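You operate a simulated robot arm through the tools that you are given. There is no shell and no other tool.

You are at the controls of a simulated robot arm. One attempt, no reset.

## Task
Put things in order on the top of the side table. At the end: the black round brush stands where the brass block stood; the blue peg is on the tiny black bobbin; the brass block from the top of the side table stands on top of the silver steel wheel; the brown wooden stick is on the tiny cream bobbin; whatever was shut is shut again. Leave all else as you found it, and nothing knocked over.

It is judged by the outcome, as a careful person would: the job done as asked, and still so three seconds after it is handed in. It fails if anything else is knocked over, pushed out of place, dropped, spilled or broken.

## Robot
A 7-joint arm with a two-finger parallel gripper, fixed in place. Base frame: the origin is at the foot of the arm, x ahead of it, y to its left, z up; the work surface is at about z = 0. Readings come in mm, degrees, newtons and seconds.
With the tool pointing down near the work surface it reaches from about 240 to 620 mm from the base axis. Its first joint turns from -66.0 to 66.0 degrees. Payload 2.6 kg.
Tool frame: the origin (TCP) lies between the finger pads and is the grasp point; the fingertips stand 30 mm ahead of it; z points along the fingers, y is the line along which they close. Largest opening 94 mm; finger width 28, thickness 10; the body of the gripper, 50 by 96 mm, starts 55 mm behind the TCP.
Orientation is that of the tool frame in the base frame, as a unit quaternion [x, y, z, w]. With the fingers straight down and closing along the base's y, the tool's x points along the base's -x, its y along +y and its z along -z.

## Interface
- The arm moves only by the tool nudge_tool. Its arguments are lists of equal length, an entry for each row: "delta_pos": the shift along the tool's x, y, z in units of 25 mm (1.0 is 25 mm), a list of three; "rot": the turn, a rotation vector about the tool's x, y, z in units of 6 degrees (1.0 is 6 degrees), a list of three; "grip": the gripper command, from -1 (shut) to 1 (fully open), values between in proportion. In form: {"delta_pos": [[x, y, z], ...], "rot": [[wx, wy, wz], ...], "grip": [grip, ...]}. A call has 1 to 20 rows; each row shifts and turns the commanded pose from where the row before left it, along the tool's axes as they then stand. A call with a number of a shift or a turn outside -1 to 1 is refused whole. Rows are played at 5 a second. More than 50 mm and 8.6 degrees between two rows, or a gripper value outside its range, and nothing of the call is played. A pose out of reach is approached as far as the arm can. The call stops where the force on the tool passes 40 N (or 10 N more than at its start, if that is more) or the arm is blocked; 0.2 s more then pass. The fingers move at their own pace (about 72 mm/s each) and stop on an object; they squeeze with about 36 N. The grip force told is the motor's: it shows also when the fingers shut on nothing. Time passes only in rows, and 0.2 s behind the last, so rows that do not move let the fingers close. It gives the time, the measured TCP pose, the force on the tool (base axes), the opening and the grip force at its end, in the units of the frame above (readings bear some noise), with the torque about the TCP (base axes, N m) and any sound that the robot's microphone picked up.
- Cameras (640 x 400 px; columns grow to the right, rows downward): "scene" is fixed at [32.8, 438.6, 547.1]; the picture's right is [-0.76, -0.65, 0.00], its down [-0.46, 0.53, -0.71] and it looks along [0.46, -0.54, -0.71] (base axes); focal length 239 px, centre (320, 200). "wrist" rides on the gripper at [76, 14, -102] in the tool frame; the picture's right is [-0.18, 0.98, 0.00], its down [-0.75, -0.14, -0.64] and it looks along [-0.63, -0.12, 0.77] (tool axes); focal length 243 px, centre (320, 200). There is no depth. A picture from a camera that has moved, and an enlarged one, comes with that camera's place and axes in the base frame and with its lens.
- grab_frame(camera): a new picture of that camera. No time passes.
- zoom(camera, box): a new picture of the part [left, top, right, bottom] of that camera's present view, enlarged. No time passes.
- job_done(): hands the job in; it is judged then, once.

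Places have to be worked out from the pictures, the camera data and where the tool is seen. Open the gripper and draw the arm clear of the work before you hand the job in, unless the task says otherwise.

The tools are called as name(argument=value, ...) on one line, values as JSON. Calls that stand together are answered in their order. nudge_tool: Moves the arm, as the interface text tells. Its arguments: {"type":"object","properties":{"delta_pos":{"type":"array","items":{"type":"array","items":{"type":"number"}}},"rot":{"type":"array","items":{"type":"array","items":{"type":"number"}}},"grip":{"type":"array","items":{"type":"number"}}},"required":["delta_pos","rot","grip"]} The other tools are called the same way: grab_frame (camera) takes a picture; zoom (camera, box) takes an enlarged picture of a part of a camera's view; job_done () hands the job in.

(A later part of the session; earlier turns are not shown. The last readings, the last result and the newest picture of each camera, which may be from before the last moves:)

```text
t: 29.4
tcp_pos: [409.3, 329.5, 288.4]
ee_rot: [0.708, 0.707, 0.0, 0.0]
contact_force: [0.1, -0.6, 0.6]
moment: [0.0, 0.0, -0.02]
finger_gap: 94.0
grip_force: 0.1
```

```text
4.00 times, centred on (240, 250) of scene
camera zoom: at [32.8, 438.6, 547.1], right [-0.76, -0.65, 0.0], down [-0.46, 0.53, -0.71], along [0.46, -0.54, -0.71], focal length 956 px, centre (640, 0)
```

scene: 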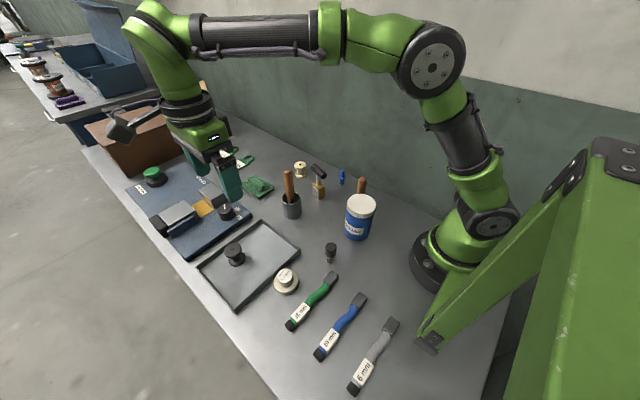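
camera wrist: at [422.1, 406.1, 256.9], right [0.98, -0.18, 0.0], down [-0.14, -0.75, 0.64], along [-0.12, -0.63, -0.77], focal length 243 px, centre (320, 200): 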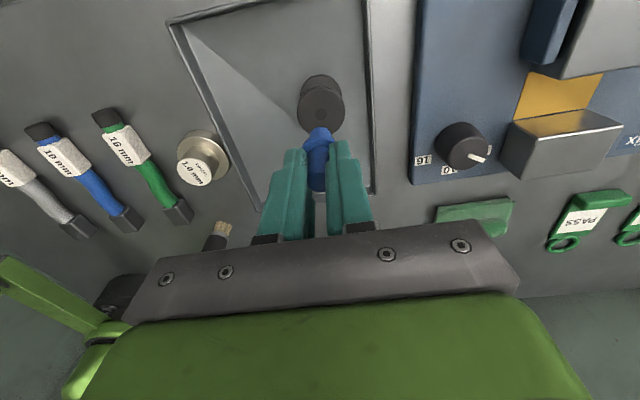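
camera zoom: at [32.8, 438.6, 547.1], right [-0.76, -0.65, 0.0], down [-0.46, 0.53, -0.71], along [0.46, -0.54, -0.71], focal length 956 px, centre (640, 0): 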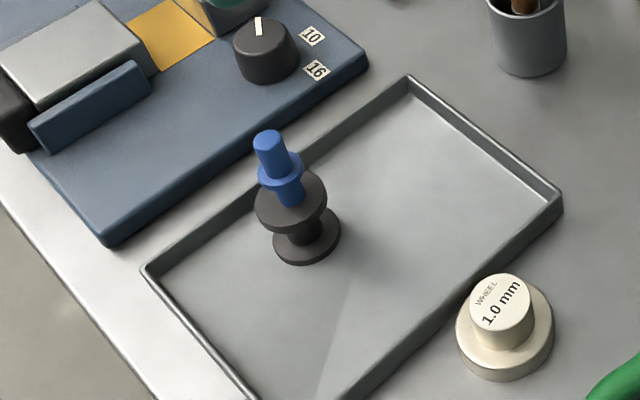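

Peg placement looks good. Next is the stick near (289.5,-48): I travel at height and lower to z≈190 for a closer look.

nudge_tool(delta_pos=[[-0.913, -0.334, 0], [-0.913, -0.334, 0], [-0.913, -0.334, 0], [-0.913, -0.334, 0], [-0.913, -0.334, 0], [-0.913, -0.334, 0], [-0.913, -0.334, 0], [-0.913, -0.334, 0], [-0.913, -0.334, 0], [-0.913, -0.334, 0], [-0.913, -0.334, 0], [-0.913, -0.334, 0], [-0.913, -0.334, 0], [-0.913, -0.334, 0], [0, 0, 0.95], [0, 0, 0.95], [0, 0, 0.95], [0, 0, 0.95]], rot=[[0, 0, 0], [0, 0, 0], [0, 0, 0], [0, 0, 0], [0, 0, 0], [0, 0, 0], [0, 0, 0], [0, 0, 0], [0, 0, 0], [0, 0, 0], [0, 0, 0], [0, 0, 0], [0, 0, 0], [0, 0, 0], [0, 0, 0], [0, 0, 0], [0, 0, 0], [0, 0, 0]], grip=[1, 1, 1, 1, 1, 1, 1, 1, 1, 1, 1, 1, 1, 1, 1, 1, 1, 1])

grab_frame(camera="wrist")

zoom(camera="wrist", box=[240, 80, 400, 200])

```text
t: 33.2
tcp_pos: [292.9, 9.1, 194.6]
ee_rot: [0.707, 0.707, -0.001, 0.0]
contact_force: [-0.7, -0.1, -0.2]
moment: [-0.02, -0.01, -0.01]
finger_gap: 94.2
grip_force: 0.0
```

```text
taken
camera wrist: at [305.5, 85.6, 296.5], right [0.98, -0.18, 0.0], down [-0.14, -0.75, 0.64], along [-0.12, -0.63, -0.77], focal length 243 px, centre (320, 200)
```

wrist: 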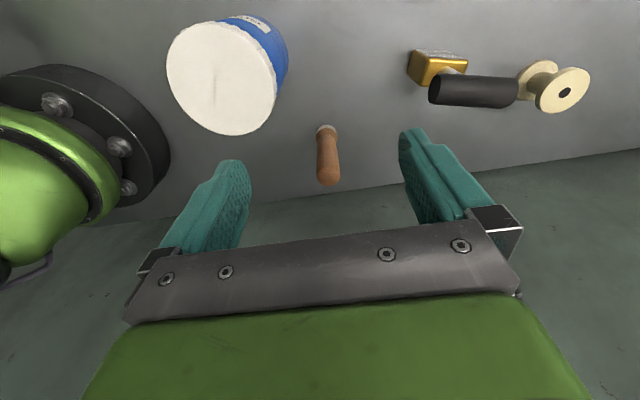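

```text
3.33 times, centred on (320, 140) of wrist
camera zoom: at [305.5, 85.6, 296.5], right [0.98, -0.18, 0.0], down [-0.14, -0.75, 0.64], along [-0.12, -0.63, -0.77], focal length 809 px, centre (320, 400)
```

zoom: 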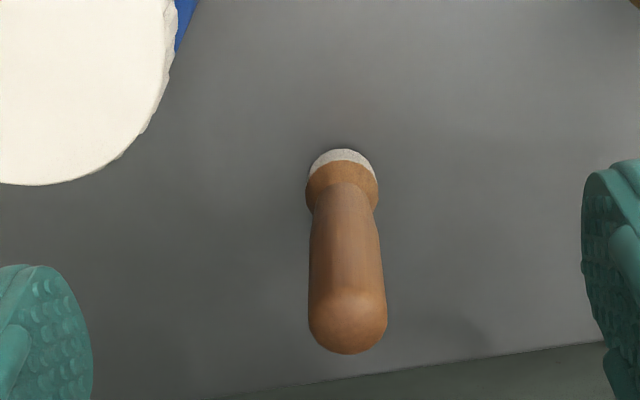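

The stick is at (289,-48.5), vertical, ~110 mm tall and ~24 mm thick. I'll move over it and descend so the TCP is at z≈62.

nudge_tool(delta_pos=[[-0.768, -0.05, 0], [-0.768, -0.05, 0], [-0.768, -0.05, 0], [0, 0, 0.9], [0, 0, 0.9], [0, 0, 0.9], [0, 0, 0.9], [0, 0, 0.9], [0, 0, 0.8], [0, 0, 0]], rot=[[0, 0, 0], [0, 0, 0], [0, 0, 0], [0, 0, 0], [0, 0, 0], [0, 0, 0], [0, 0, 0], [0, 0, 0], [0, 0, 0], [0, 0, 0]], grip=[1, 1, 1, 1, 1, 1, 1, 1, 1, 1])

grab_frame(camera="wrist")

zoom(camera="scene", box=[320, 120, 440, 220])

```text
t: 35.4
tcp_pos: [290.4, -47.4, 59.6]
ee_rot: [0.707, 0.707, 0.0, 0.0]
contact_force: [0.9, 0.5, -0.1]
moment: [-0.03, 0.01, 0.0]
finger_gap: 94.1
grip_force: 0.0
```

```text
taken
camera wrist: at [302.6, 29.5, 163.1], right [0.98, -0.18, 0.0], down [-0.14, -0.75, 0.64], along [-0.12, -0.63, -0.77], focal length 243 px, centre (320, 200)
```

wrist: 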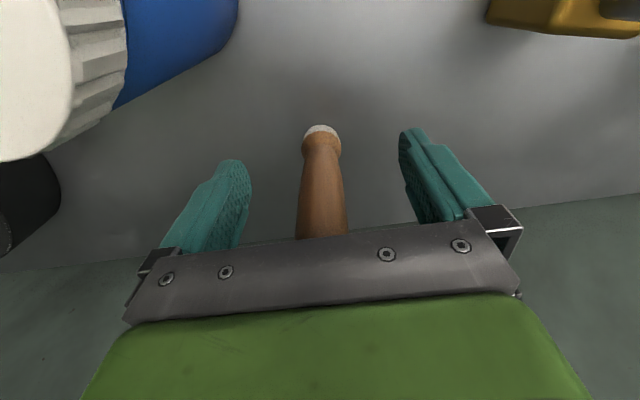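

```text
4.00 times, centred on (380, 170) of scene
camera zoom: at [32.8, 438.6, 547.1], right [-0.76, -0.65, 0.0], down [-0.46, 0.53, -0.71], along [0.46, -0.54, -0.71], focal length 956 px, centre (80, 320)
```

zoom: 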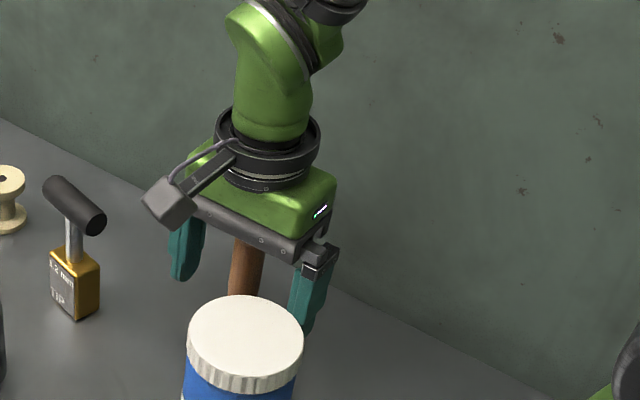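

The stick is centred between the fingers, but its top (~110) is only a few mm below the gripper body, so I raise 7 mm, nudge 1 mm, and close.

nudge_tool(delta_pos=[[-0.04, -0.04, -0.28], [0, 0, 0], [0, 0, 0], [0, 0, 0], [0, 0, 0], [0, 0, 0], [0, 0, 0]], rot=[[0, 0, 0], [0, 0, 0], [0, 0, 0], [0, 0, 0], [0, 0, 0], [0, 0, 0], [0, 0, 0]], grip=[1, 0.2, -0.2, -0.4, -1, -1, -1])

grab_frame(camera="wrist")

```text
t: 37.0
tcp_pos: [289.3, -47.2, 68.8]
ee_rot: [0.707, 0.708, 0.0, 0.0]
contact_force: [0.1, -0.8, 1.1]
moment: [-0.01, 0.03, 0.03]
finger_gap: 22.5
grip_force: 36.2
```

```text
taken
camera wrist: at [301.7, 28.8, 170.6], right [0.98, -0.18, 0.0], down [-0.14, -0.75, 0.64], along [-0.12, -0.63, -0.77], focal length 243 px, centre (320, 200)
```

wrist: 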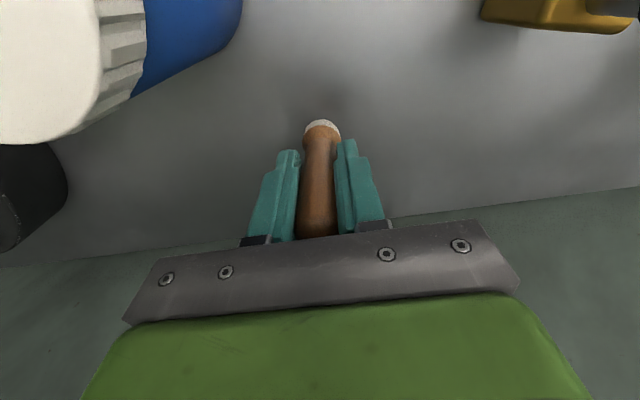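

Stick gripped (22.5 mm). I'll lift it 150 mm and carry it toward the cream bobbin at (527,-27), stopping above it to check alignment.

nudge_tool(delta_pos=[[0, 0, -0.5], [0, 0, -1], [0, 0, -1], [0, 0, -1], [0, 0, -1], [0, 0, -1], [0, 0, -0.5], [0.08, 0.95, 0], [0.08, 0.95, 0], [0.08, 0.95, 0], [0.08, 0.95, 0], [0.08, 0.95, 0], [0.08, 0.95, 0], [0.08, 0.95, 0], [0.08, 0.95, 0], [0.08, 0.95, 0], [0.08, 0.95, 0], [0, 0, 0]], rot=[[0, 0, 0], [0, 0, 0], [0, 0, 0], [0, 0, 0], [0, 0, 0], [0, 0, 0], [0, 0, 0], [0, 0, 0], [0, 0, 0], [0, 0, 0], [0, 0, 0], [0, 0, 0], [0, 0, 0], [0, 0, 0], [0, 0, 0], [0, 0, 0], [0, 0, 0], [0, 0, 0]], grip=[-1, -1, -1, -1, -1, -1, -1, -1, -1, -1, -1, -1, -1, -1, -1, -1, -1, -1])

grab_frame(camera="wrist")

grab_frame(camera="scene")

```text
t: 40.8
tcp_pos: [525.5, -28.5, 220.1]
ee_rot: [0.707, 0.707, 0.0, 0.0]
contact_force: [0.9, -0.1, 0.1]
moment: [-0.01, 0.02, 0.0]
finger_gap: 22.2
grip_force: 35.9
```

```text
taken
camera wrist: at [539.4, 48.3, 322.5], right [0.98, -0.18, 0.0], down [-0.14, -0.75, 0.64], along [-0.12, -0.63, -0.77], focal length 243 px, centre (320, 200)
```

wrist: 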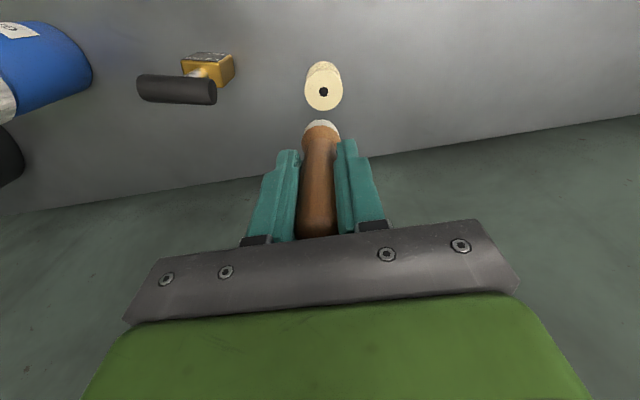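

```text
taken
```

scene: 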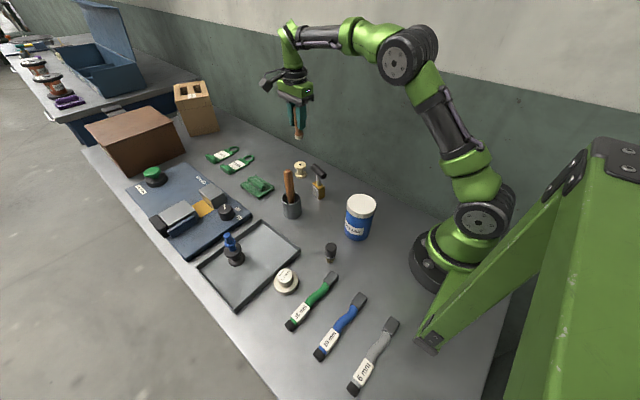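

The cream bobbin's hole reads (528.5,-28.4). I'll shift +2.5 mm in x, descend 65 mm, and check again.

nudge_tool(delta_pos=[[0, 0.09, 0.8], [0, 0, 0.9], [0, 0, 0.9], [0, 0, 0]], rot=[[0, 0, 0], [0, 0, 0], [0, 0, 0], [0, 0, 0]], grip=[-1, -1, -1, -1])

zoom(camera="wrist", box=[240, 60, 400, 180])

zoom(camera="scene", box=[270, 130, 330, 190])

```text
t: 41.8
tcp_pos: [528.8, -25.8, 153.5]
ee_rot: [0.707, 0.707, 0.001, 0.0]
contact_force: [-0.1, 0.2, -0.5]
moment: [-0.02, 0.02, 0.04]
finger_gap: 22.2
grip_force: 36.3
```

```text
3.33 times, centred on (320, 120) of wrist
camera zoom: at [541.0, 49.4, 256.3], right [0.98, -0.18, 0.0], down [-0.14, -0.75, 0.64], along [-0.12, -0.63, -0.77], focal length 809 px, centre (320, 467)
```

zoom: 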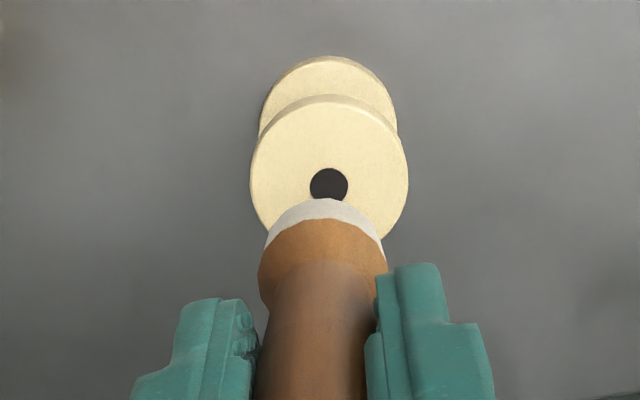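

```text
6.67 times, centred on (300, 160) of scene
camera zoom: at [32.8, 438.6, 547.1], right [-0.76, -0.65, 0.0], down [-0.46, 0.53, -0.71], along [0.46, -0.54, -0.71], focal length 1593 px, centre (453, 467)
```

zoom: 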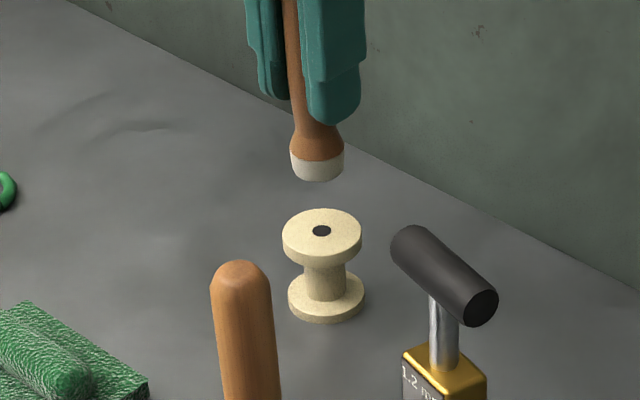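

Stick base and bobbin agree to about 1 mm (bobbin 529,-28). I'll nudge +1 mm in x and descend 30 mm.

nudge_tool(delta_pos=[[0, 0.045, 0.4], [0, 0, 0.4], [0, 0, 0.4], [0, 0, 0]], rot=[[0, 0, 0], [0, 0, 0], [0, 0, 0], [0, 0, 0]], grip=[-1, -1, -1, -1])

zoom(camera="wrist", box=[260, 70, 380, 160])

zoom(camera="scene", box=[280, 145, 320, 185])

```text
t: 42.8
tcp_pos: [529.2, -26.8, 123.9]
ee_rot: [0.707, 0.707, 0.0, 0.0]
contact_force: [0.6, -0.7, -0.5]
moment: [-0.01, -0.02, 0.0]
finger_gap: 22.0
grip_force: 36.1
```

```text
4.44 times, centred on (320, 115) of wrist
camera zoom: at [542.2, 49.1, 226.4], right [0.98, -0.18, 0.0], down [-0.14, -0.75, 0.64], along [-0.12, -0.63, -0.77], focal length 1078 px, centre (320, 578)
```

zoom: 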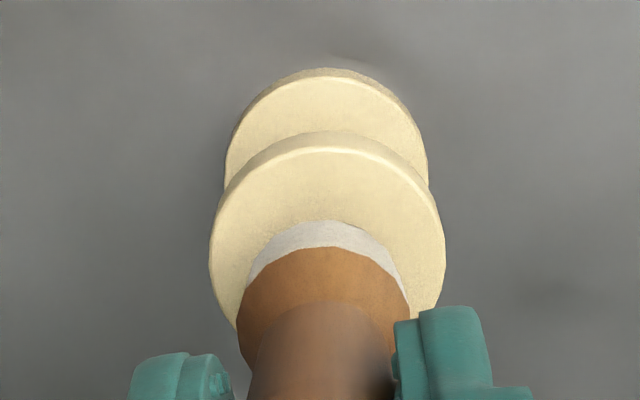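

```text
10.00 times, centred on (300, 165) of scene
camera zoom: at [32.8, 438.6, 547.1], right [-0.76, -0.65, 0.0], down [-0.46, 0.53, -0.71], along [0.46, -0.54, -0.71], focal length 2390 px, centre (520, 550)
```

zoom: 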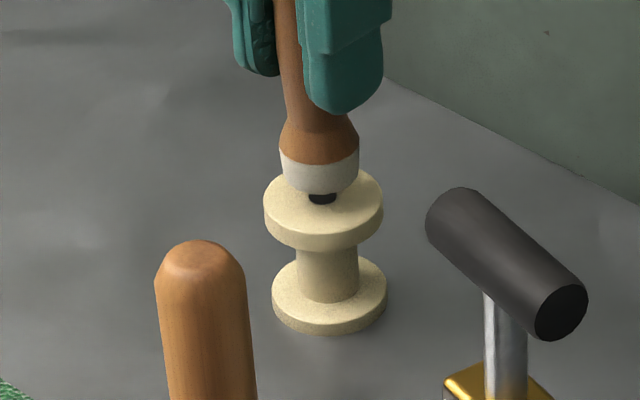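

Centred well in both views; gap about 6–8 mm. I'll lower 4 mm, then in 1 mm steps while watching the force.

nudge_tool(delta_pos=[[0, 0, 0.08], [0, 0, 0.08], [0, 0, 0.04], [0, 0, 0]], rot=[[0, 0, 0], [0, 0, 0], [0, 0, 0], [0, 0, 0]], grip=[-1, -1, -1, -1])

zoom(camera="scene", box=[280, 145, 320, 185])

```text
t: 43.8
tcp_pos: [529.6, -27.5, 119.7]
ee_rot: [0.707, 0.707, 0.0, 0.0]
contact_force: [0.7, 0.4, -0.1]
moment: [-0.01, 0.03, -0.05]
finger_gap: 22.1
grip_force: 36.0
```

```text
10.00 times, centred on (300, 165) of scene
camera zoom: at [32.8, 438.6, 547.1], right [-0.76, -0.65, 0.0], down [-0.46, 0.53, -0.71], along [0.46, -0.54, -0.71], focal length 2390 px, centre (520, 550)
```

zoom: 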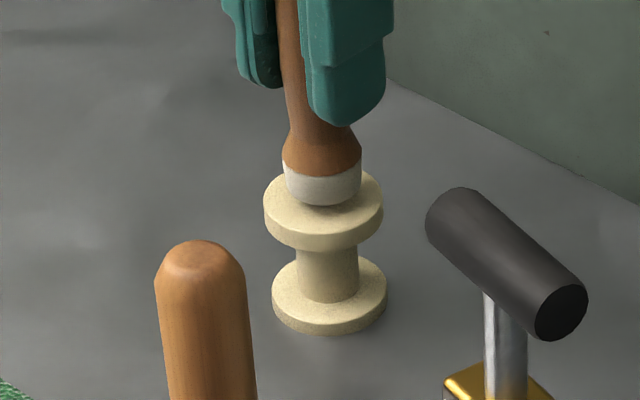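

Still no contact. I continue with another 2 mm.

nudge_tool(delta_pos=[[0, 0, 0.04], [0, 0, 0.04], [0, 0, 0]], rot=[[0, 0, 0], [0, 0, 0], [0, 0, 0]], grip=[-1, -1, -1])

zoom(camera="scene", box=[280, 145, 320, 185])

```text
t: 44.6
tcp_pos: [529.4, -27.8, 115.9]
ee_rot: [0.707, 0.707, -0.001, 0.0]
contact_force: [0.5, 0.0, -0.1]
moment: [0.0, 0.01, 0.01]
finger_gap: 22.3
grip_force: 36.2
```

```text
10.00 times, centred on (300, 165) of scene
camera zoom: at [32.8, 438.6, 547.1], right [-0.76, -0.65, 0.0], down [-0.46, 0.53, -0.71], along [0.46, -0.54, -0.71], focal length 2390 px, centre (520, 550)
```

zoom: 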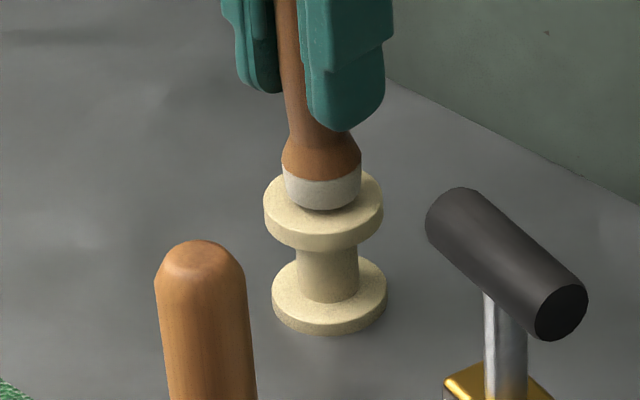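

No force yet; I lower another 2 mm in 0.75–1 mm steps.

nudge_tool(delta_pos=[[0, 0, 0.03], [0, 0, 0.03], [0, 0, 0]], rot=[[0, 0, 0], [0, 0, 0], [0, 0, 0]], grip=[-1, -1, -1])

zoom(camera="wrist", box=[260, 70, 380, 160])

```text
t: 45.4
tcp_pos: [529.1, -28.3, 115.1]
ee_rot: [0.707, 0.707, -0.001, -0.001]
contact_force: [-0.5, -0.5, 0.1]
moment: [-0.01, 0.05, 0.01]
finger_gap: 21.9
grip_force: 36.1
```

```text
4.44 times, centred on (320, 115) of wrist
camera zoom: at [542.7, 48.1, 217.7], right [0.98, -0.18, 0.0], down [-0.14, -0.75, 0.64], along [-0.12, -0.63, -0.77], focal length 1078 px, centre (320, 578)
```

zoom: 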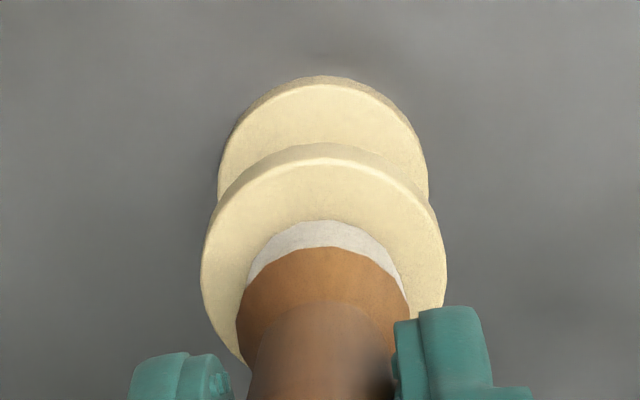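

Still centred and no contact; another 1.5 mm.

nudge_tool(delta_pos=[[0, 0, 0.03], [0, 0, 0.03], [0, 0, 0]], rot=[[0, 0, 0], [0, 0, 0], [0, 0, 0]], grip=[-1, -1, -1])

zoom(camera="scene", box=[280, 145, 320, 185])

```text
t: 46.2
tcp_pos: [529.0, -28.8, 115.1]
ee_rot: [0.707, 0.707, 0.0, 0.0]
contact_force: [0.0, 1.0, -1.2]
moment: [0.03, -0.01, -0.02]
finger_gap: 21.8
grip_force: 36.0
```

```text
10.00 times, centred on (300, 165) of scene
camera zoom: at [32.8, 438.6, 547.1], right [-0.76, -0.65, 0.0], down [-0.46, 0.53, -0.71], along [0.46, -0.54, -0.71], focal length 2390 px, centre (520, 550)
```

zoom: 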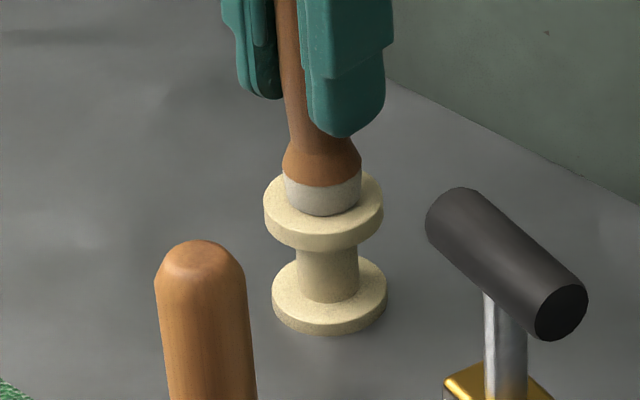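

The stick moved down with no contact force yet; another 1.5 mm.

nudge_tool(delta_pos=[[0, 0, 0.03], [0, 0, 0.03], [0, 0, 0]], rot=[[0, 0, 0], [0, 0, 0], [0, 0, 0]], grip=[-1, -1, -1])

zoom(camera="scene", box=[280, 145, 320, 185])

```text
t: 47.0
tcp_pos: [530.8, -29.0, 112.8]
ee_rot: [0.707, 0.707, 0.001, 0.002]
contact_force: [-0.7, 0.4, 14.4]
moment: [0.06, 0.08, 0.01]
finger_gap: 22.2
grip_force: 36.5
```

```text
10.00 times, centred on (300, 165) of scene
camera zoom: at [32.7, 438.6, 547.1], right [-0.76, -0.65, 0.0], down [-0.46, 0.53, -0.71], along [0.46, -0.54, -0.71], focal length 2390 px, centre (520, 550)
```

zoom: 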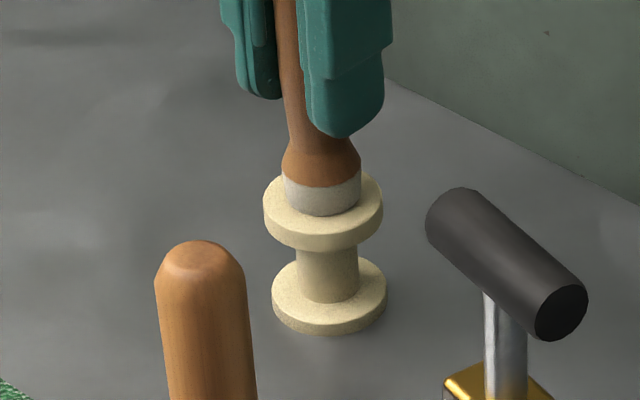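

Contact (14 N): the stick sits on the cream bobbin. I'll ease up ~0.9 mm and open gently.

nudge_tool(delta_pos=[[0, 0, -0.035], [0, 0, 0], [0, 0, 0], [0, 0, 0], [0, 0, 0], [0, 0, 0]], rot=[[0, 0, 0], [0, 0, 0], [0, 0, 0], [0, 0, 0], [0, 0, 0], [0, 0, 0]], grip=[-1, -1, -0.4, -0.2, 0.2, 0.5])

zoom(camera="scene", box=[280, 125, 330, 185])

grab_frame(camera="wrist")

```text
t: 48.4
tcp_pos: [529.9, -28.4, 113.2]
ee_rot: [0.707, 0.707, -0.001, 0.0]
contact_force: [-0.4, -0.1, 0.4]
moment: [-0.01, -0.02, 0.01]
finger_gap: 70.7
grip_force: 0.1
```

```text
6.67 times, centred on (305, 155) of scene
camera zoom: at [32.8, 438.6, 547.1], right [-0.76, -0.65, 0.0], down [-0.46, 0.53, -0.71], along [0.46, -0.54, -0.71], focal length 1593 px, centre (420, 500)
```

zoom: 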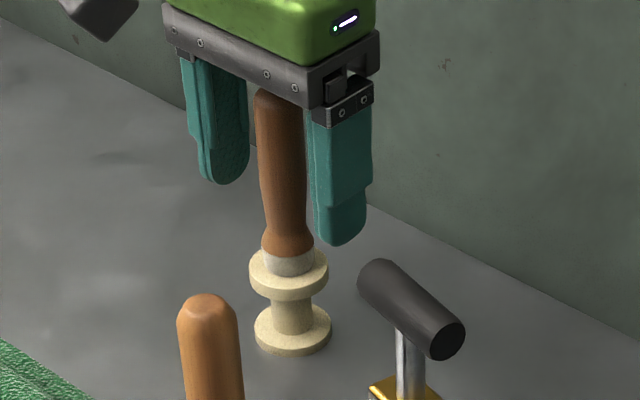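

```text
taken
camera wrist: at [542.7, 47.8, 214.8], right [0.98, -0.18, 0.0], down [-0.14, -0.75, 0.64], along [-0.12, -0.63, -0.77], focal length 243 px, centre (320, 200)
```

wrist: 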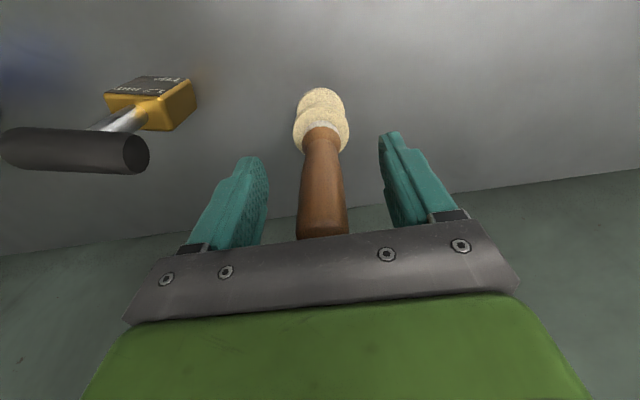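

The stick stands upright on the cream bobbin. I'll raise straight up, well past its top (~156 mm).

nudge_tool(delta_pos=[[0, 0, -0.4], [0, 0, -0.8], [0, 0, -1], [0, 0, -1], [0, 0, -1], [0, 0, -1], [0, 0, -1], [0, 0, -0.8]], rot=[[0, 0, 0], [0, 0, 0], [0, 0, 0], [0, 0, 0], [0, 0, 0], [0, 0, 0], [0, 0, 0], [0, 0, 0]], grip=[0.6, 0.8, 1, 1, 1, 1, 1, 1])

grab_frame(camera="wrist")

zoom(camera="scene", box=[260, 120, 360, 220])

```text
t: 50.2
tcp_pos: [531.8, -27.1, 287.8]
ee_rot: [0.707, 0.707, 0.0, 0.0]
contact_force: [-0.7, 0.3, -0.1]
moment: [0.02, 0.0, -0.03]
finger_gap: 94.0
grip_force: 0.0
```

```text
taken
camera wrist: at [544.7, 48.6, 390.3], right [0.98, -0.18, 0.0], down [-0.14, -0.75, 0.64], along [-0.12, -0.63, -0.77], focal length 243 px, centre (320, 200)
```

wrist: 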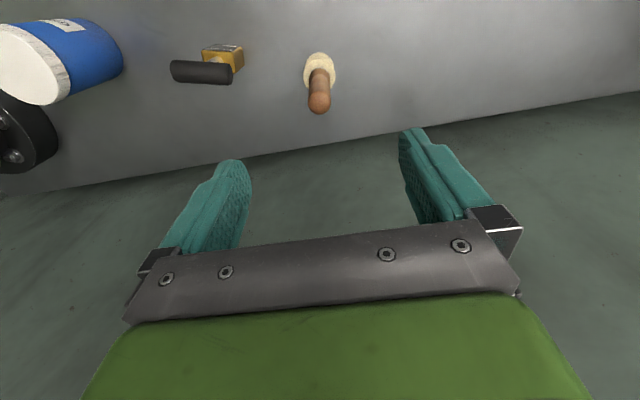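

```text
4.00 times, centred on (310, 170) of scene
camera zoom: at [32.7, 438.6, 547.1], right [-0.76, -0.65, 0.0], down [-0.46, 0.53, -0.71], along [0.46, -0.54, -0.71], focal length 956 px, centre (360, 320)
```

zoom: 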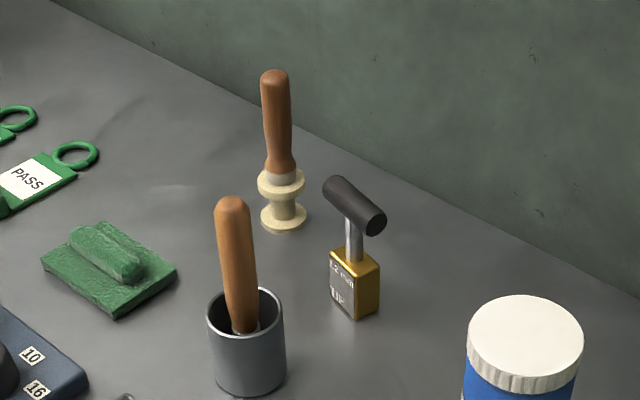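

Stick done. Now the brass block: its T-bar runs roughly along x, so I'll rotate back 90° (fingers closing along y) and move to view it from the −x side.

nudge_tool(delta_pos=[[0, 0, 0], [0, 0, 0], [0, 0, 0], [0, 0, 0], [0, 0, 0], [0, 0, 0], [0, 0, 0], [0, 0, 0], [0, 0, 0], [0, 0, 0], [0, 0, 0], [0, 0, 0], [0, 0, 0], [0, 0, 0], [0, 0, 0]], rot=[[0, 0, -1], [0, 0, -1], [0, 0, -1], [0, 0, -1], [0, 0, -1], [0, 0, -1], [0, 0, -1], [0, 0, -1], [0, 0, -1], [0, 0, -1], [0, 0, -1], [0, 0, -1], [0, 0, -1], [0, 0, -1], [0, 0, -1]], grip=[1, 1, 1, 1, 1, 1, 1, 1, 1, 1, 1, 1, 1, 1, 1])

nudge_tool(delta_pos=[[0.928, 0.208, 0.43], [0.928, 0.208, 0.43], [0.928, 0.208, 0.43], [0.928, 0.208, 0.43], [0.928, 0.208, 0.43], [0.928, 0.208, 0.43], [0.928, 0.208, 0.43], [0.928, 0.208, 0.43], [0.928, 0.208, 0.43], [0.928, 0.208, 0.43], [0, 0, 0]], rot=[[0, 0, 0], [0, 0, 0], [0, 0, 0], [0, 0, 0], [0, 0, 0], [0, 0, 0], [0, 0, 0], [0, 0, 0], [0, 0, 0], [0, 0, 0], [0, 0, 0]], grip=[1, 1, 1, 1, 1, 1, 1, 1, 1, 1, 1])

grab_frame(camera="wrist")

zoom(camera="wrist", box=[240, 120, 400, 240])

```text
t: 53.4
tcp_pos: [530.6, -27.0, 287.9]
ee_rot: [-0.001, 1.0, 0.0, 0.0]
contact_force: [0.0, -0.7, 0.8]
moment: [-0.03, 0.01, 0.01]
finger_gap: 93.9
grip_force: 0.0
```

```text
t: 55.8
tcp_pos: [298.3, 24.9, 178.3]
ee_rot: [0.0, 1.0, 0.0, 0.0]
contact_force: [-0.1, 0.1, 0.4]
moment: [-0.02, -0.02, 0.03]
finger_gap: 93.8
grip_force: 0.1
```

```text
taken
camera wrist: at [221.0, 38.6, 281.6], right [0.18, 0.98, 0.0], down [0.75, -0.14, 0.64], along [0.63, -0.12, -0.77], focal length 243 px, centre (320, 200)
```

wrist: 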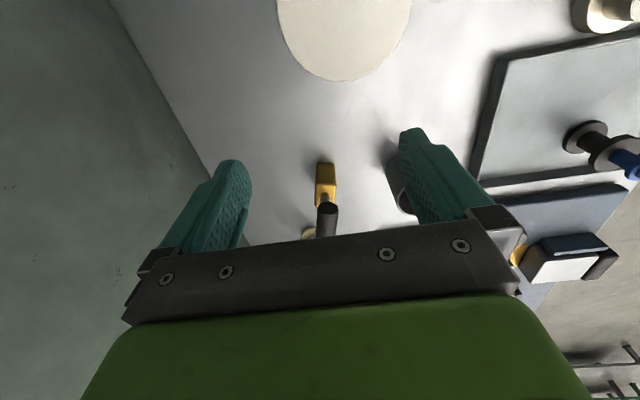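

```text
3.33 times, centred on (320, 180) of wrist
camera zoom: at [221.0, 38.6, 281.6], right [0.18, 0.98, 0.0], down [0.75, -0.14, 0.64], along [0.63, -0.12, -0.77], focal length 809 px, centre (320, 267)
```

zoom: 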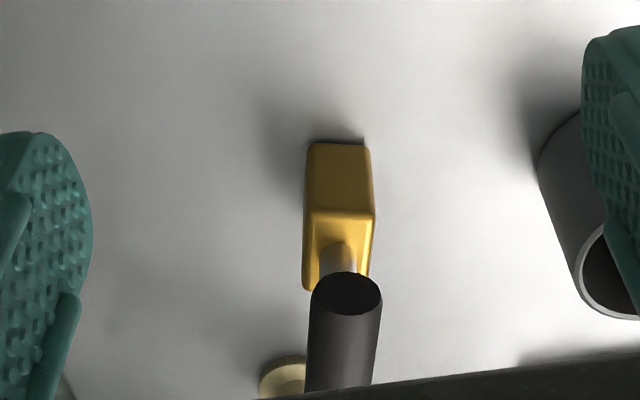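

The block (≈30×23 mm, ~48 mm high) has its T-bar at z≈98 and is yawed about −12°; its centre is near (408,11). I'll rotate the tool 12° to match and move in for a closer view.

nudge_tool(delta_pos=[[0, 0, 0], [0, 0, 0], [-0.823, 0.081, 0.4], [-0.823, 0.081, 0.4], [-0.823, 0.081, 0.4], [0, 0, 0]], rot=[[0, 0, 1], [0, 0, 1], [0, 0, 0], [0, 0, 0], [0, 0, 0], [0, 0, 0]], grip=[1, 1, 1, 1, 1, 1])

grab_frame(camera="wrist")

zoom(camera="wrist", box=[240, 100, 400, 240])

zoom(camera="scene", box=[290, 140, 350, 210])

```text
t: 57.2
tcp_pos: [358.7, 16.3, 147.6]
ee_rot: [0.105, 0.994, 0.001, 0.0]
contact_force: [-0.2, 0.4, 0.2]
moment: [-0.01, -0.01, -0.02]
finger_gap: 93.9
grip_force: 0.0
```

```text
taken
camera wrist: at [286.3, 46.6, 251.6], right [0.38, 0.92, 0.0], down [0.71, -0.29, 0.64], along [0.59, -0.25, -0.77], focal length 243 px, centre (320, 200)
```

wrist: 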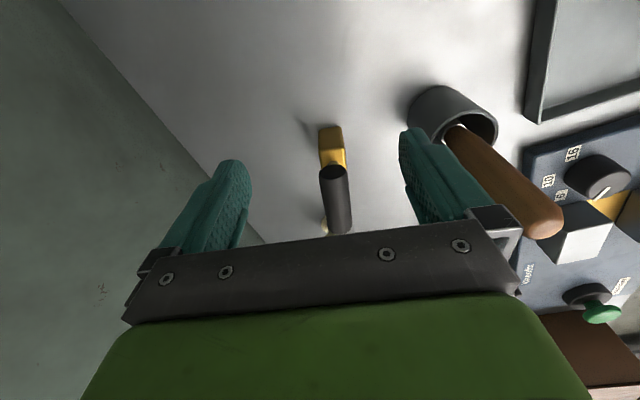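

```text
2.86 times, centred on (320, 170) of wrist
camera zoom: at [286.3, 46.6, 251.6], right [0.38, 0.92, 0.0], down [0.71, -0.29, 0.64], along [0.59, -0.25, -0.77], focal length 693 px, centre (320, 286)
```

zoom: 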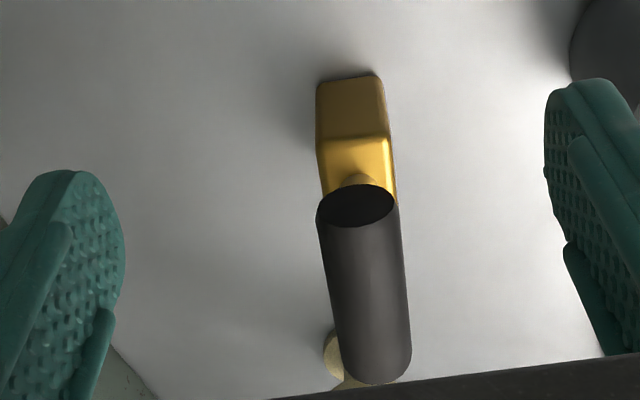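

```text
5.71 times, centred on (320, 175) of scene
camera zoom: at [32.8, 438.6, 547.1], right [-0.76, -0.65, 0.0], down [-0.46, 0.53, -0.71], along [0.46, -0.54, -0.71], focal length 1366 px, centre (320, 343)
```

zoom: 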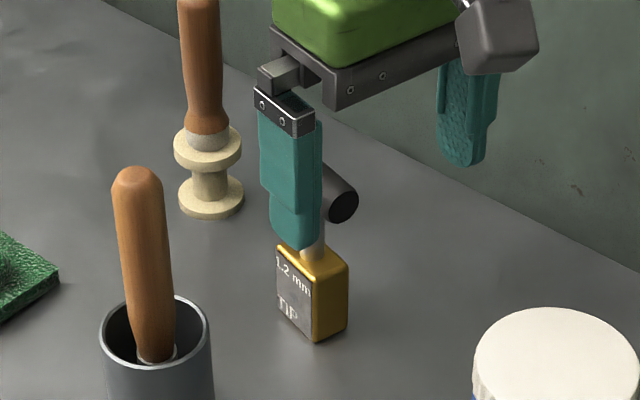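

Refined: bar axis at yaw ≈ −14°, height ≈100–105, centre ≈ (409,10.6); block top ≈ 50. I'll grip it by the bar: rise a bit, turn 2° more, and move over the bar's centre.

nudge_tool(delta_pos=[[0, 0, -0.8], [-0.677, 0.086, 0], [-0.677, 0.086, 0], [-0.677, 0.086, 0], [0, 0, 0]], rot=[[0, 0, 0.35], [0, 0, 0], [0, 0, 0], [0, 0, 0], [0, 0, 0]], grip=[1, 1, 1, 1, 1])

grab_frame(camera="wrist")

zoom(camera="wrist", box=[230, 60, 430, 220])

```text
t: 58.4
tcp_pos: [409.4, 10.1, 168.4]
ee_rot: [0.123, 0.992, -0.001, 0.0]
contact_force: [0.1, -0.2, -0.1]
moment: [0.02, 0.03, -0.03]
finger_gap: 94.0
grip_force: 0.0
```

```text
taken
camera wrist: at [337.8, 42.2, 271.2], right [0.42, 0.91, 0.0], down [0.7, -0.32, 0.64], along [0.58, -0.27, -0.77], focal length 243 px, centre (320, 200)
```

wrist: 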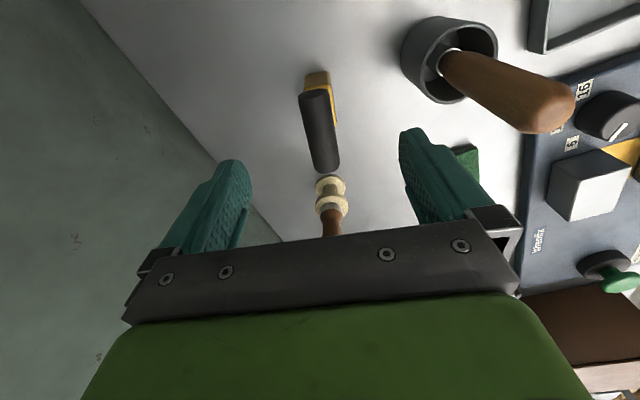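

```text
2.50 times, centred on (330, 140) of wrist
camera zoom: at [337.8, 42.2, 271.2], right [0.42, 0.91, 0.0], down [0.7, -0.32, 0.64], along [0.58, -0.27, -0.77], focal length 606 px, centre (295, 350)
```

zoom: 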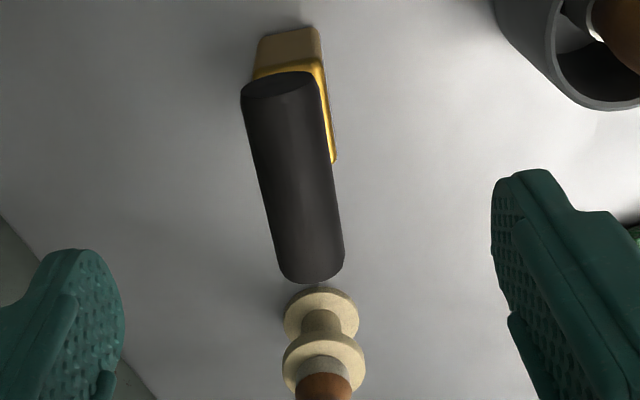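

In the tool frame the bar lies at y≈+0.7 mm, parallel to the pads, centred in x within 2 mm. I'll descend to TCP z≈101 with a slight correction.

nudge_tool(delta_pos=[[0.03, 0.025, 0.9], [0, 0, 0.9], [0, 0, 0.9], [0, 0, 0]], rot=[[0, 0, 0], [0, 0, 0], [0, 0, 0], [0, 0, 0]], grip=[1, 1, 1, 1])

grab_frame(camera="wrist")

zoom(camera="scene", box=[285, 130, 355, 210])

```text
t: 59.4
tcp_pos: [410.0, 11.3, 101.1]
ee_rot: [0.123, 0.992, 0.001, 0.0]
contact_force: [0.4, -0.4, 0.4]
moment: [0.02, 0.0, -0.01]
finger_gap: 93.6
grip_force: 0.2
```

```text
taken
camera wrist: at [337.9, 44.3, 203.7], right [0.42, 0.91, 0.0], down [0.7, -0.32, 0.64], along [0.58, -0.27, -0.77], focal length 243 px, centre (320, 200)
```

wrist: 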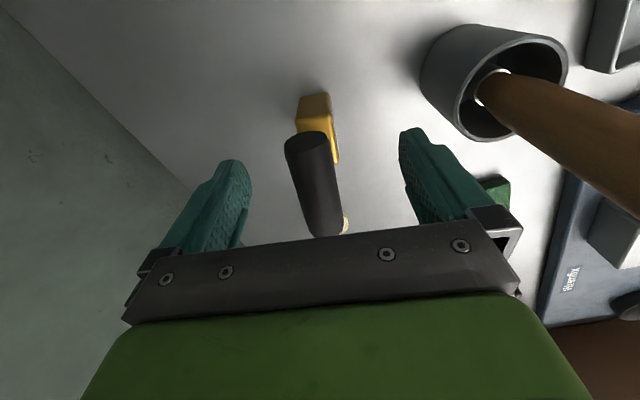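

```text
5.00 times, centred on (320, 170) of scene
camera zoom: at [32.8, 438.6, 547.1], right [-0.76, -0.65, 0.0], down [-0.46, 0.53, -0.71], along [0.46, -0.54, -0.71], focal length 1195 px, centre (320, 350)
```

zoom: 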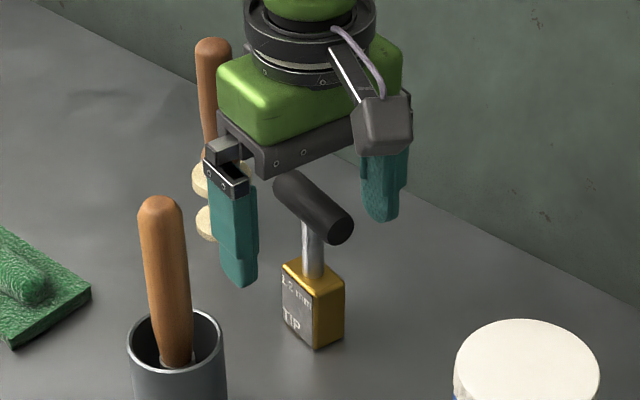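

The bar is within about 1 mm of the pad mid-plane and at TCP height. Closing on it now.

nudge_tool(delta_pos=[[0, -0.01, 0], [0, 0, 0], [0, 0, 0], [0, 0, 0], [0, 0, 0], [0, 0, 0], [0, 0, 0]], rot=[[0, 0, 0], [0, 0, 0], [0, 0, 0], [0, 0, 0], [0, 0, 0], [0, 0, 0], [0, 0, 0]], grip=[0.3, -0.1, -0.4, -0.5, -1, -1, -1])

grab_frame(camera="wrist")

zoom(camera="scene", box=[285, 130, 355, 210])

```text
t: 61.0
tcp_pos: [409.7, 10.9, 102.2]
ee_rot: [0.123, 0.992, 0.0, 0.0]
contact_force: [1.0, -1.2, 0.4]
moment: [-0.02, -0.01, 0.01]
finger_gap: 25.8
grip_force: 35.6
```

```text
taken
camera wrist: at [338.2, 43.6, 204.3], right [0.42, 0.91, 0.0], down [0.7, -0.32, 0.64], along [0.58, -0.27, -0.77], focal length 243 px, centre (320, 200)
```

wrist: 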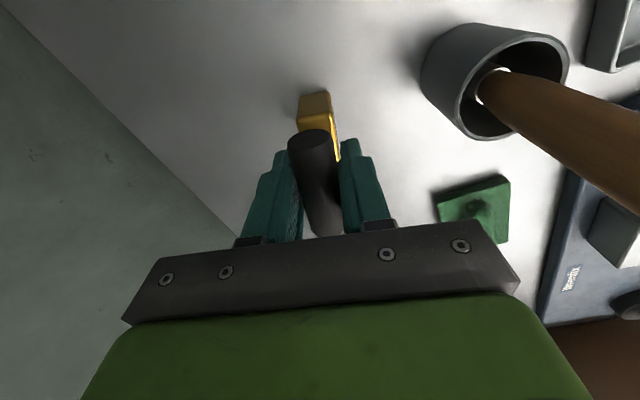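

```text
5.00 times, centred on (320, 170) of scene
camera zoom: at [32.7, 438.6, 547.1], right [-0.76, -0.65, 0.0], down [-0.46, 0.53, -0.71], along [0.46, -0.54, -0.71], focal length 1195 px, centre (320, 350)
```

zoom: 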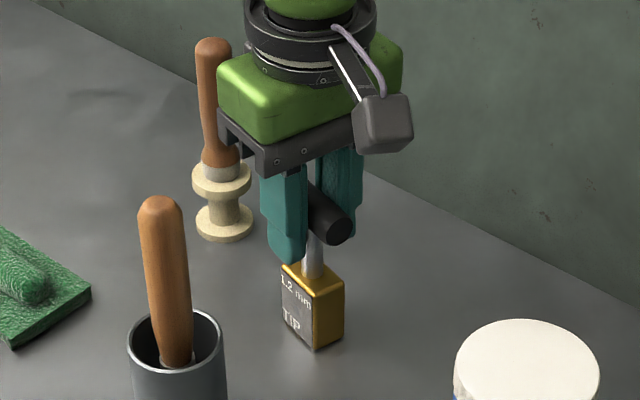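

The gap reads 25.8 mm, more than the ~20.5 mm bar I estimated, so I want to see how the pads sit on the bar before lifting.

zoom(camera="wrist", box=[230, 80, 410, 250])

zoom(camera="scene", box=[325, 155, 365, 205])

zoom(camera="scene", box=[330, 155, 360, 185])

```text
2.35 times, centred on (320, 165) of wrist
camera zoom: at [338.2, 43.6, 204.3], right [0.42, 0.91, 0.0], down [0.7, -0.32, 0.64], along [0.58, -0.27, -0.77], focal length 571 px, centre (320, 282)
```

zoom: 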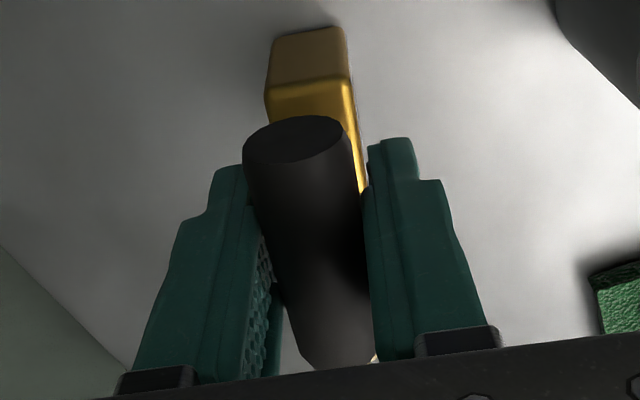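

```text
8.00 times, centred on (345, 180) of scene
camera zoom: at [32.7, 438.6, 547.1], right [-0.76, -0.65, 0.0], down [-0.46, 0.53, -0.71], along [0.46, -0.54, -0.71], focal length 1912 px, centre (120, 360)
```

zoom: 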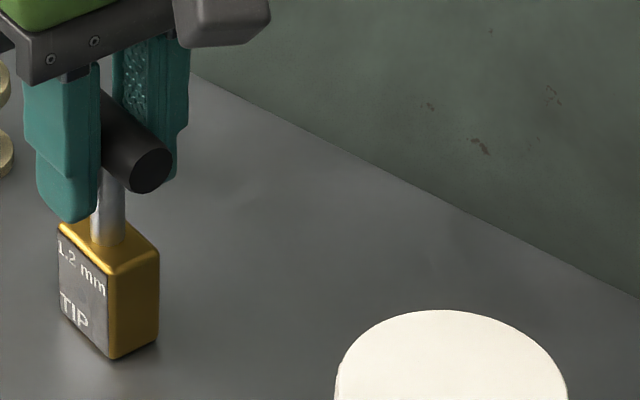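

```text
13.33 times, centred on (345, 170) of scene
camera zoom: at [32.7, 438.6, 547.1], right [-0.76, -0.65, 0.0], down [-0.46, 0.53, -0.71], along [0.46, -0.54, -0.71], focal length 3186 px, centre (-13, 600)
```

zoom: 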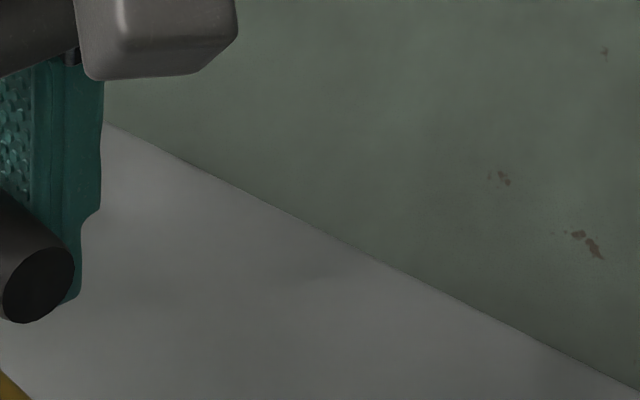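

The pads do close squarely on both sides of the bar (the finger pads have a stepped profile), and the grip force is full. I'll lift 15 mm slowly and check that the block hangs straight.

nudge_tool(delta_pos=[[0, 0, -0.1], [0, 0, -0.2], [0, 0, -0.3], [0, 0, 0]], rot=[[0, 0, 0], [0, 0, 0], [0, 0, 0], [0, 0, 0]], grip=[-1, -1, -1, -1])

zoom(camera="scene", box=[285, 130, 355, 210])

zoom(camera="wrist", box=[230, 80, 410, 250])

```text
t: 62.0
tcp_pos: [409.6, 11.5, 117.3]
ee_rot: [0.123, 0.992, 0.001, 0.0]
contact_force: [0.4, -0.3, -4.2]
moment: [-0.01, 0.03, 0.01]
finger_gap: 26.1
grip_force: 35.9
```

```text
5.00 times, centred on (320, 170) of scene
camera zoom: at [32.8, 438.6, 547.1], right [-0.76, -0.65, 0.0], down [-0.46, 0.53, -0.71], along [0.46, -0.54, -0.71], focal length 1195 px, centre (320, 350)
```

zoom: 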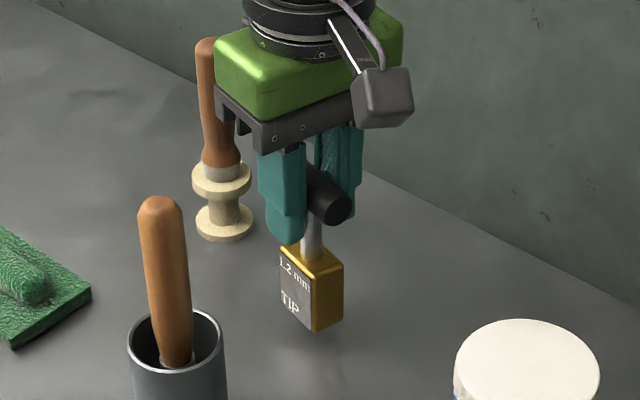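

```text
2.35 times, centred on (320, 165) of wrist
camera zoom: at [338.6, 44.2, 219.6], right [0.42, 0.91, 0.0], down [0.7, -0.32, 0.64], along [0.58, -0.27, -0.77], focal length 571 px, centre (320, 282)
```

zoom: 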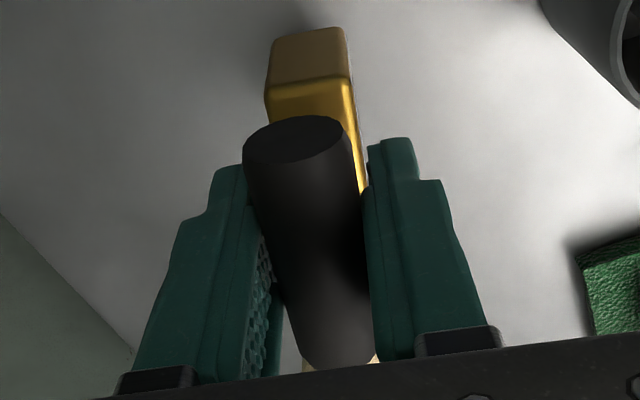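

The block hangs vertically (4.2 N); its original spot works out at about (408.5,10.5). I'll lift to z≈290 and carry it over to the wheel at about (266,290).

nudge_tool(delta_pos=[[0, 0, -0.5], [0, 0, -1], [0, 0, -1], [0, 0, -1], [0, 0, -1], [0, 0, -1], [0, 0, -1], [0, 0, -0.6], [0.827, 0.943, 0], [0.827, 0.943, 0], [0.827, 0.943, 0], [0.827, 0.943, 0], [0.827, 0.943, 0], [0.827, 0.943, 0], [0.827, 0.943, 0], [0.827, 0.943, 0], [0.827, 0.943, 0], [0.827, 0.943, 0], [0, 0, 0]], rot=[[0, 0, 0], [0, 0, 0], [0, 0, 0], [0, 0, 0], [0, 0, 0], [0, 0, 0], [0, 0, 0], [0, 0, 0], [0, 0, 0], [0, 0, 0], [0, 0, 0], [0, 0, 0], [0, 0, 0], [0, 0, 0], [0, 0, 0], [0, 0, 0], [0, 0, 0], [0, 0, 0], [0, 0, 0]], grip=[-1, -1, -1, -1, -1, -1, -1, -1, -1, -1, -1, -1, -1, -1, -1, -1, -1, -1, -1])

grab_frame(camera="wrist")

grab_frame(camera="scene")

```text
t: 66.0
tcp_pos: [267.1, 292.7, 292.7]
ee_rot: [0.123, 0.992, 0.0, 0.0]
contact_force: [-0.2, 0.4, -4.3]
moment: [0.03, -0.02, 0.02]
finger_gap: 25.7
grip_force: 35.5
```

```text
taken
camera wrist: at [195.0, 324.9, 396.1], right [0.42, 0.91, 0.0], down [0.7, -0.32, 0.64], along [0.58, -0.27, -0.77], focal length 243 px, centre (320, 200)
```

wrist: 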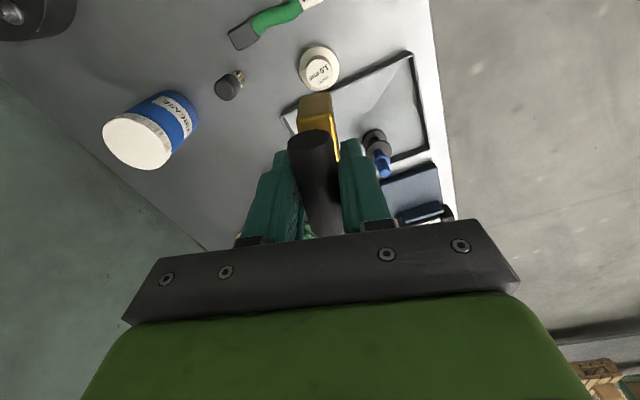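

```text
taken
```

scene: 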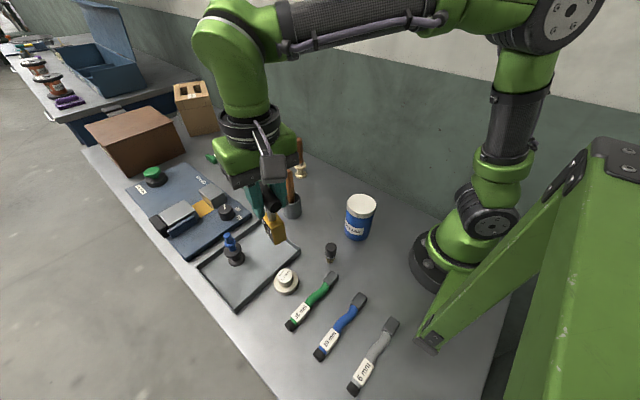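

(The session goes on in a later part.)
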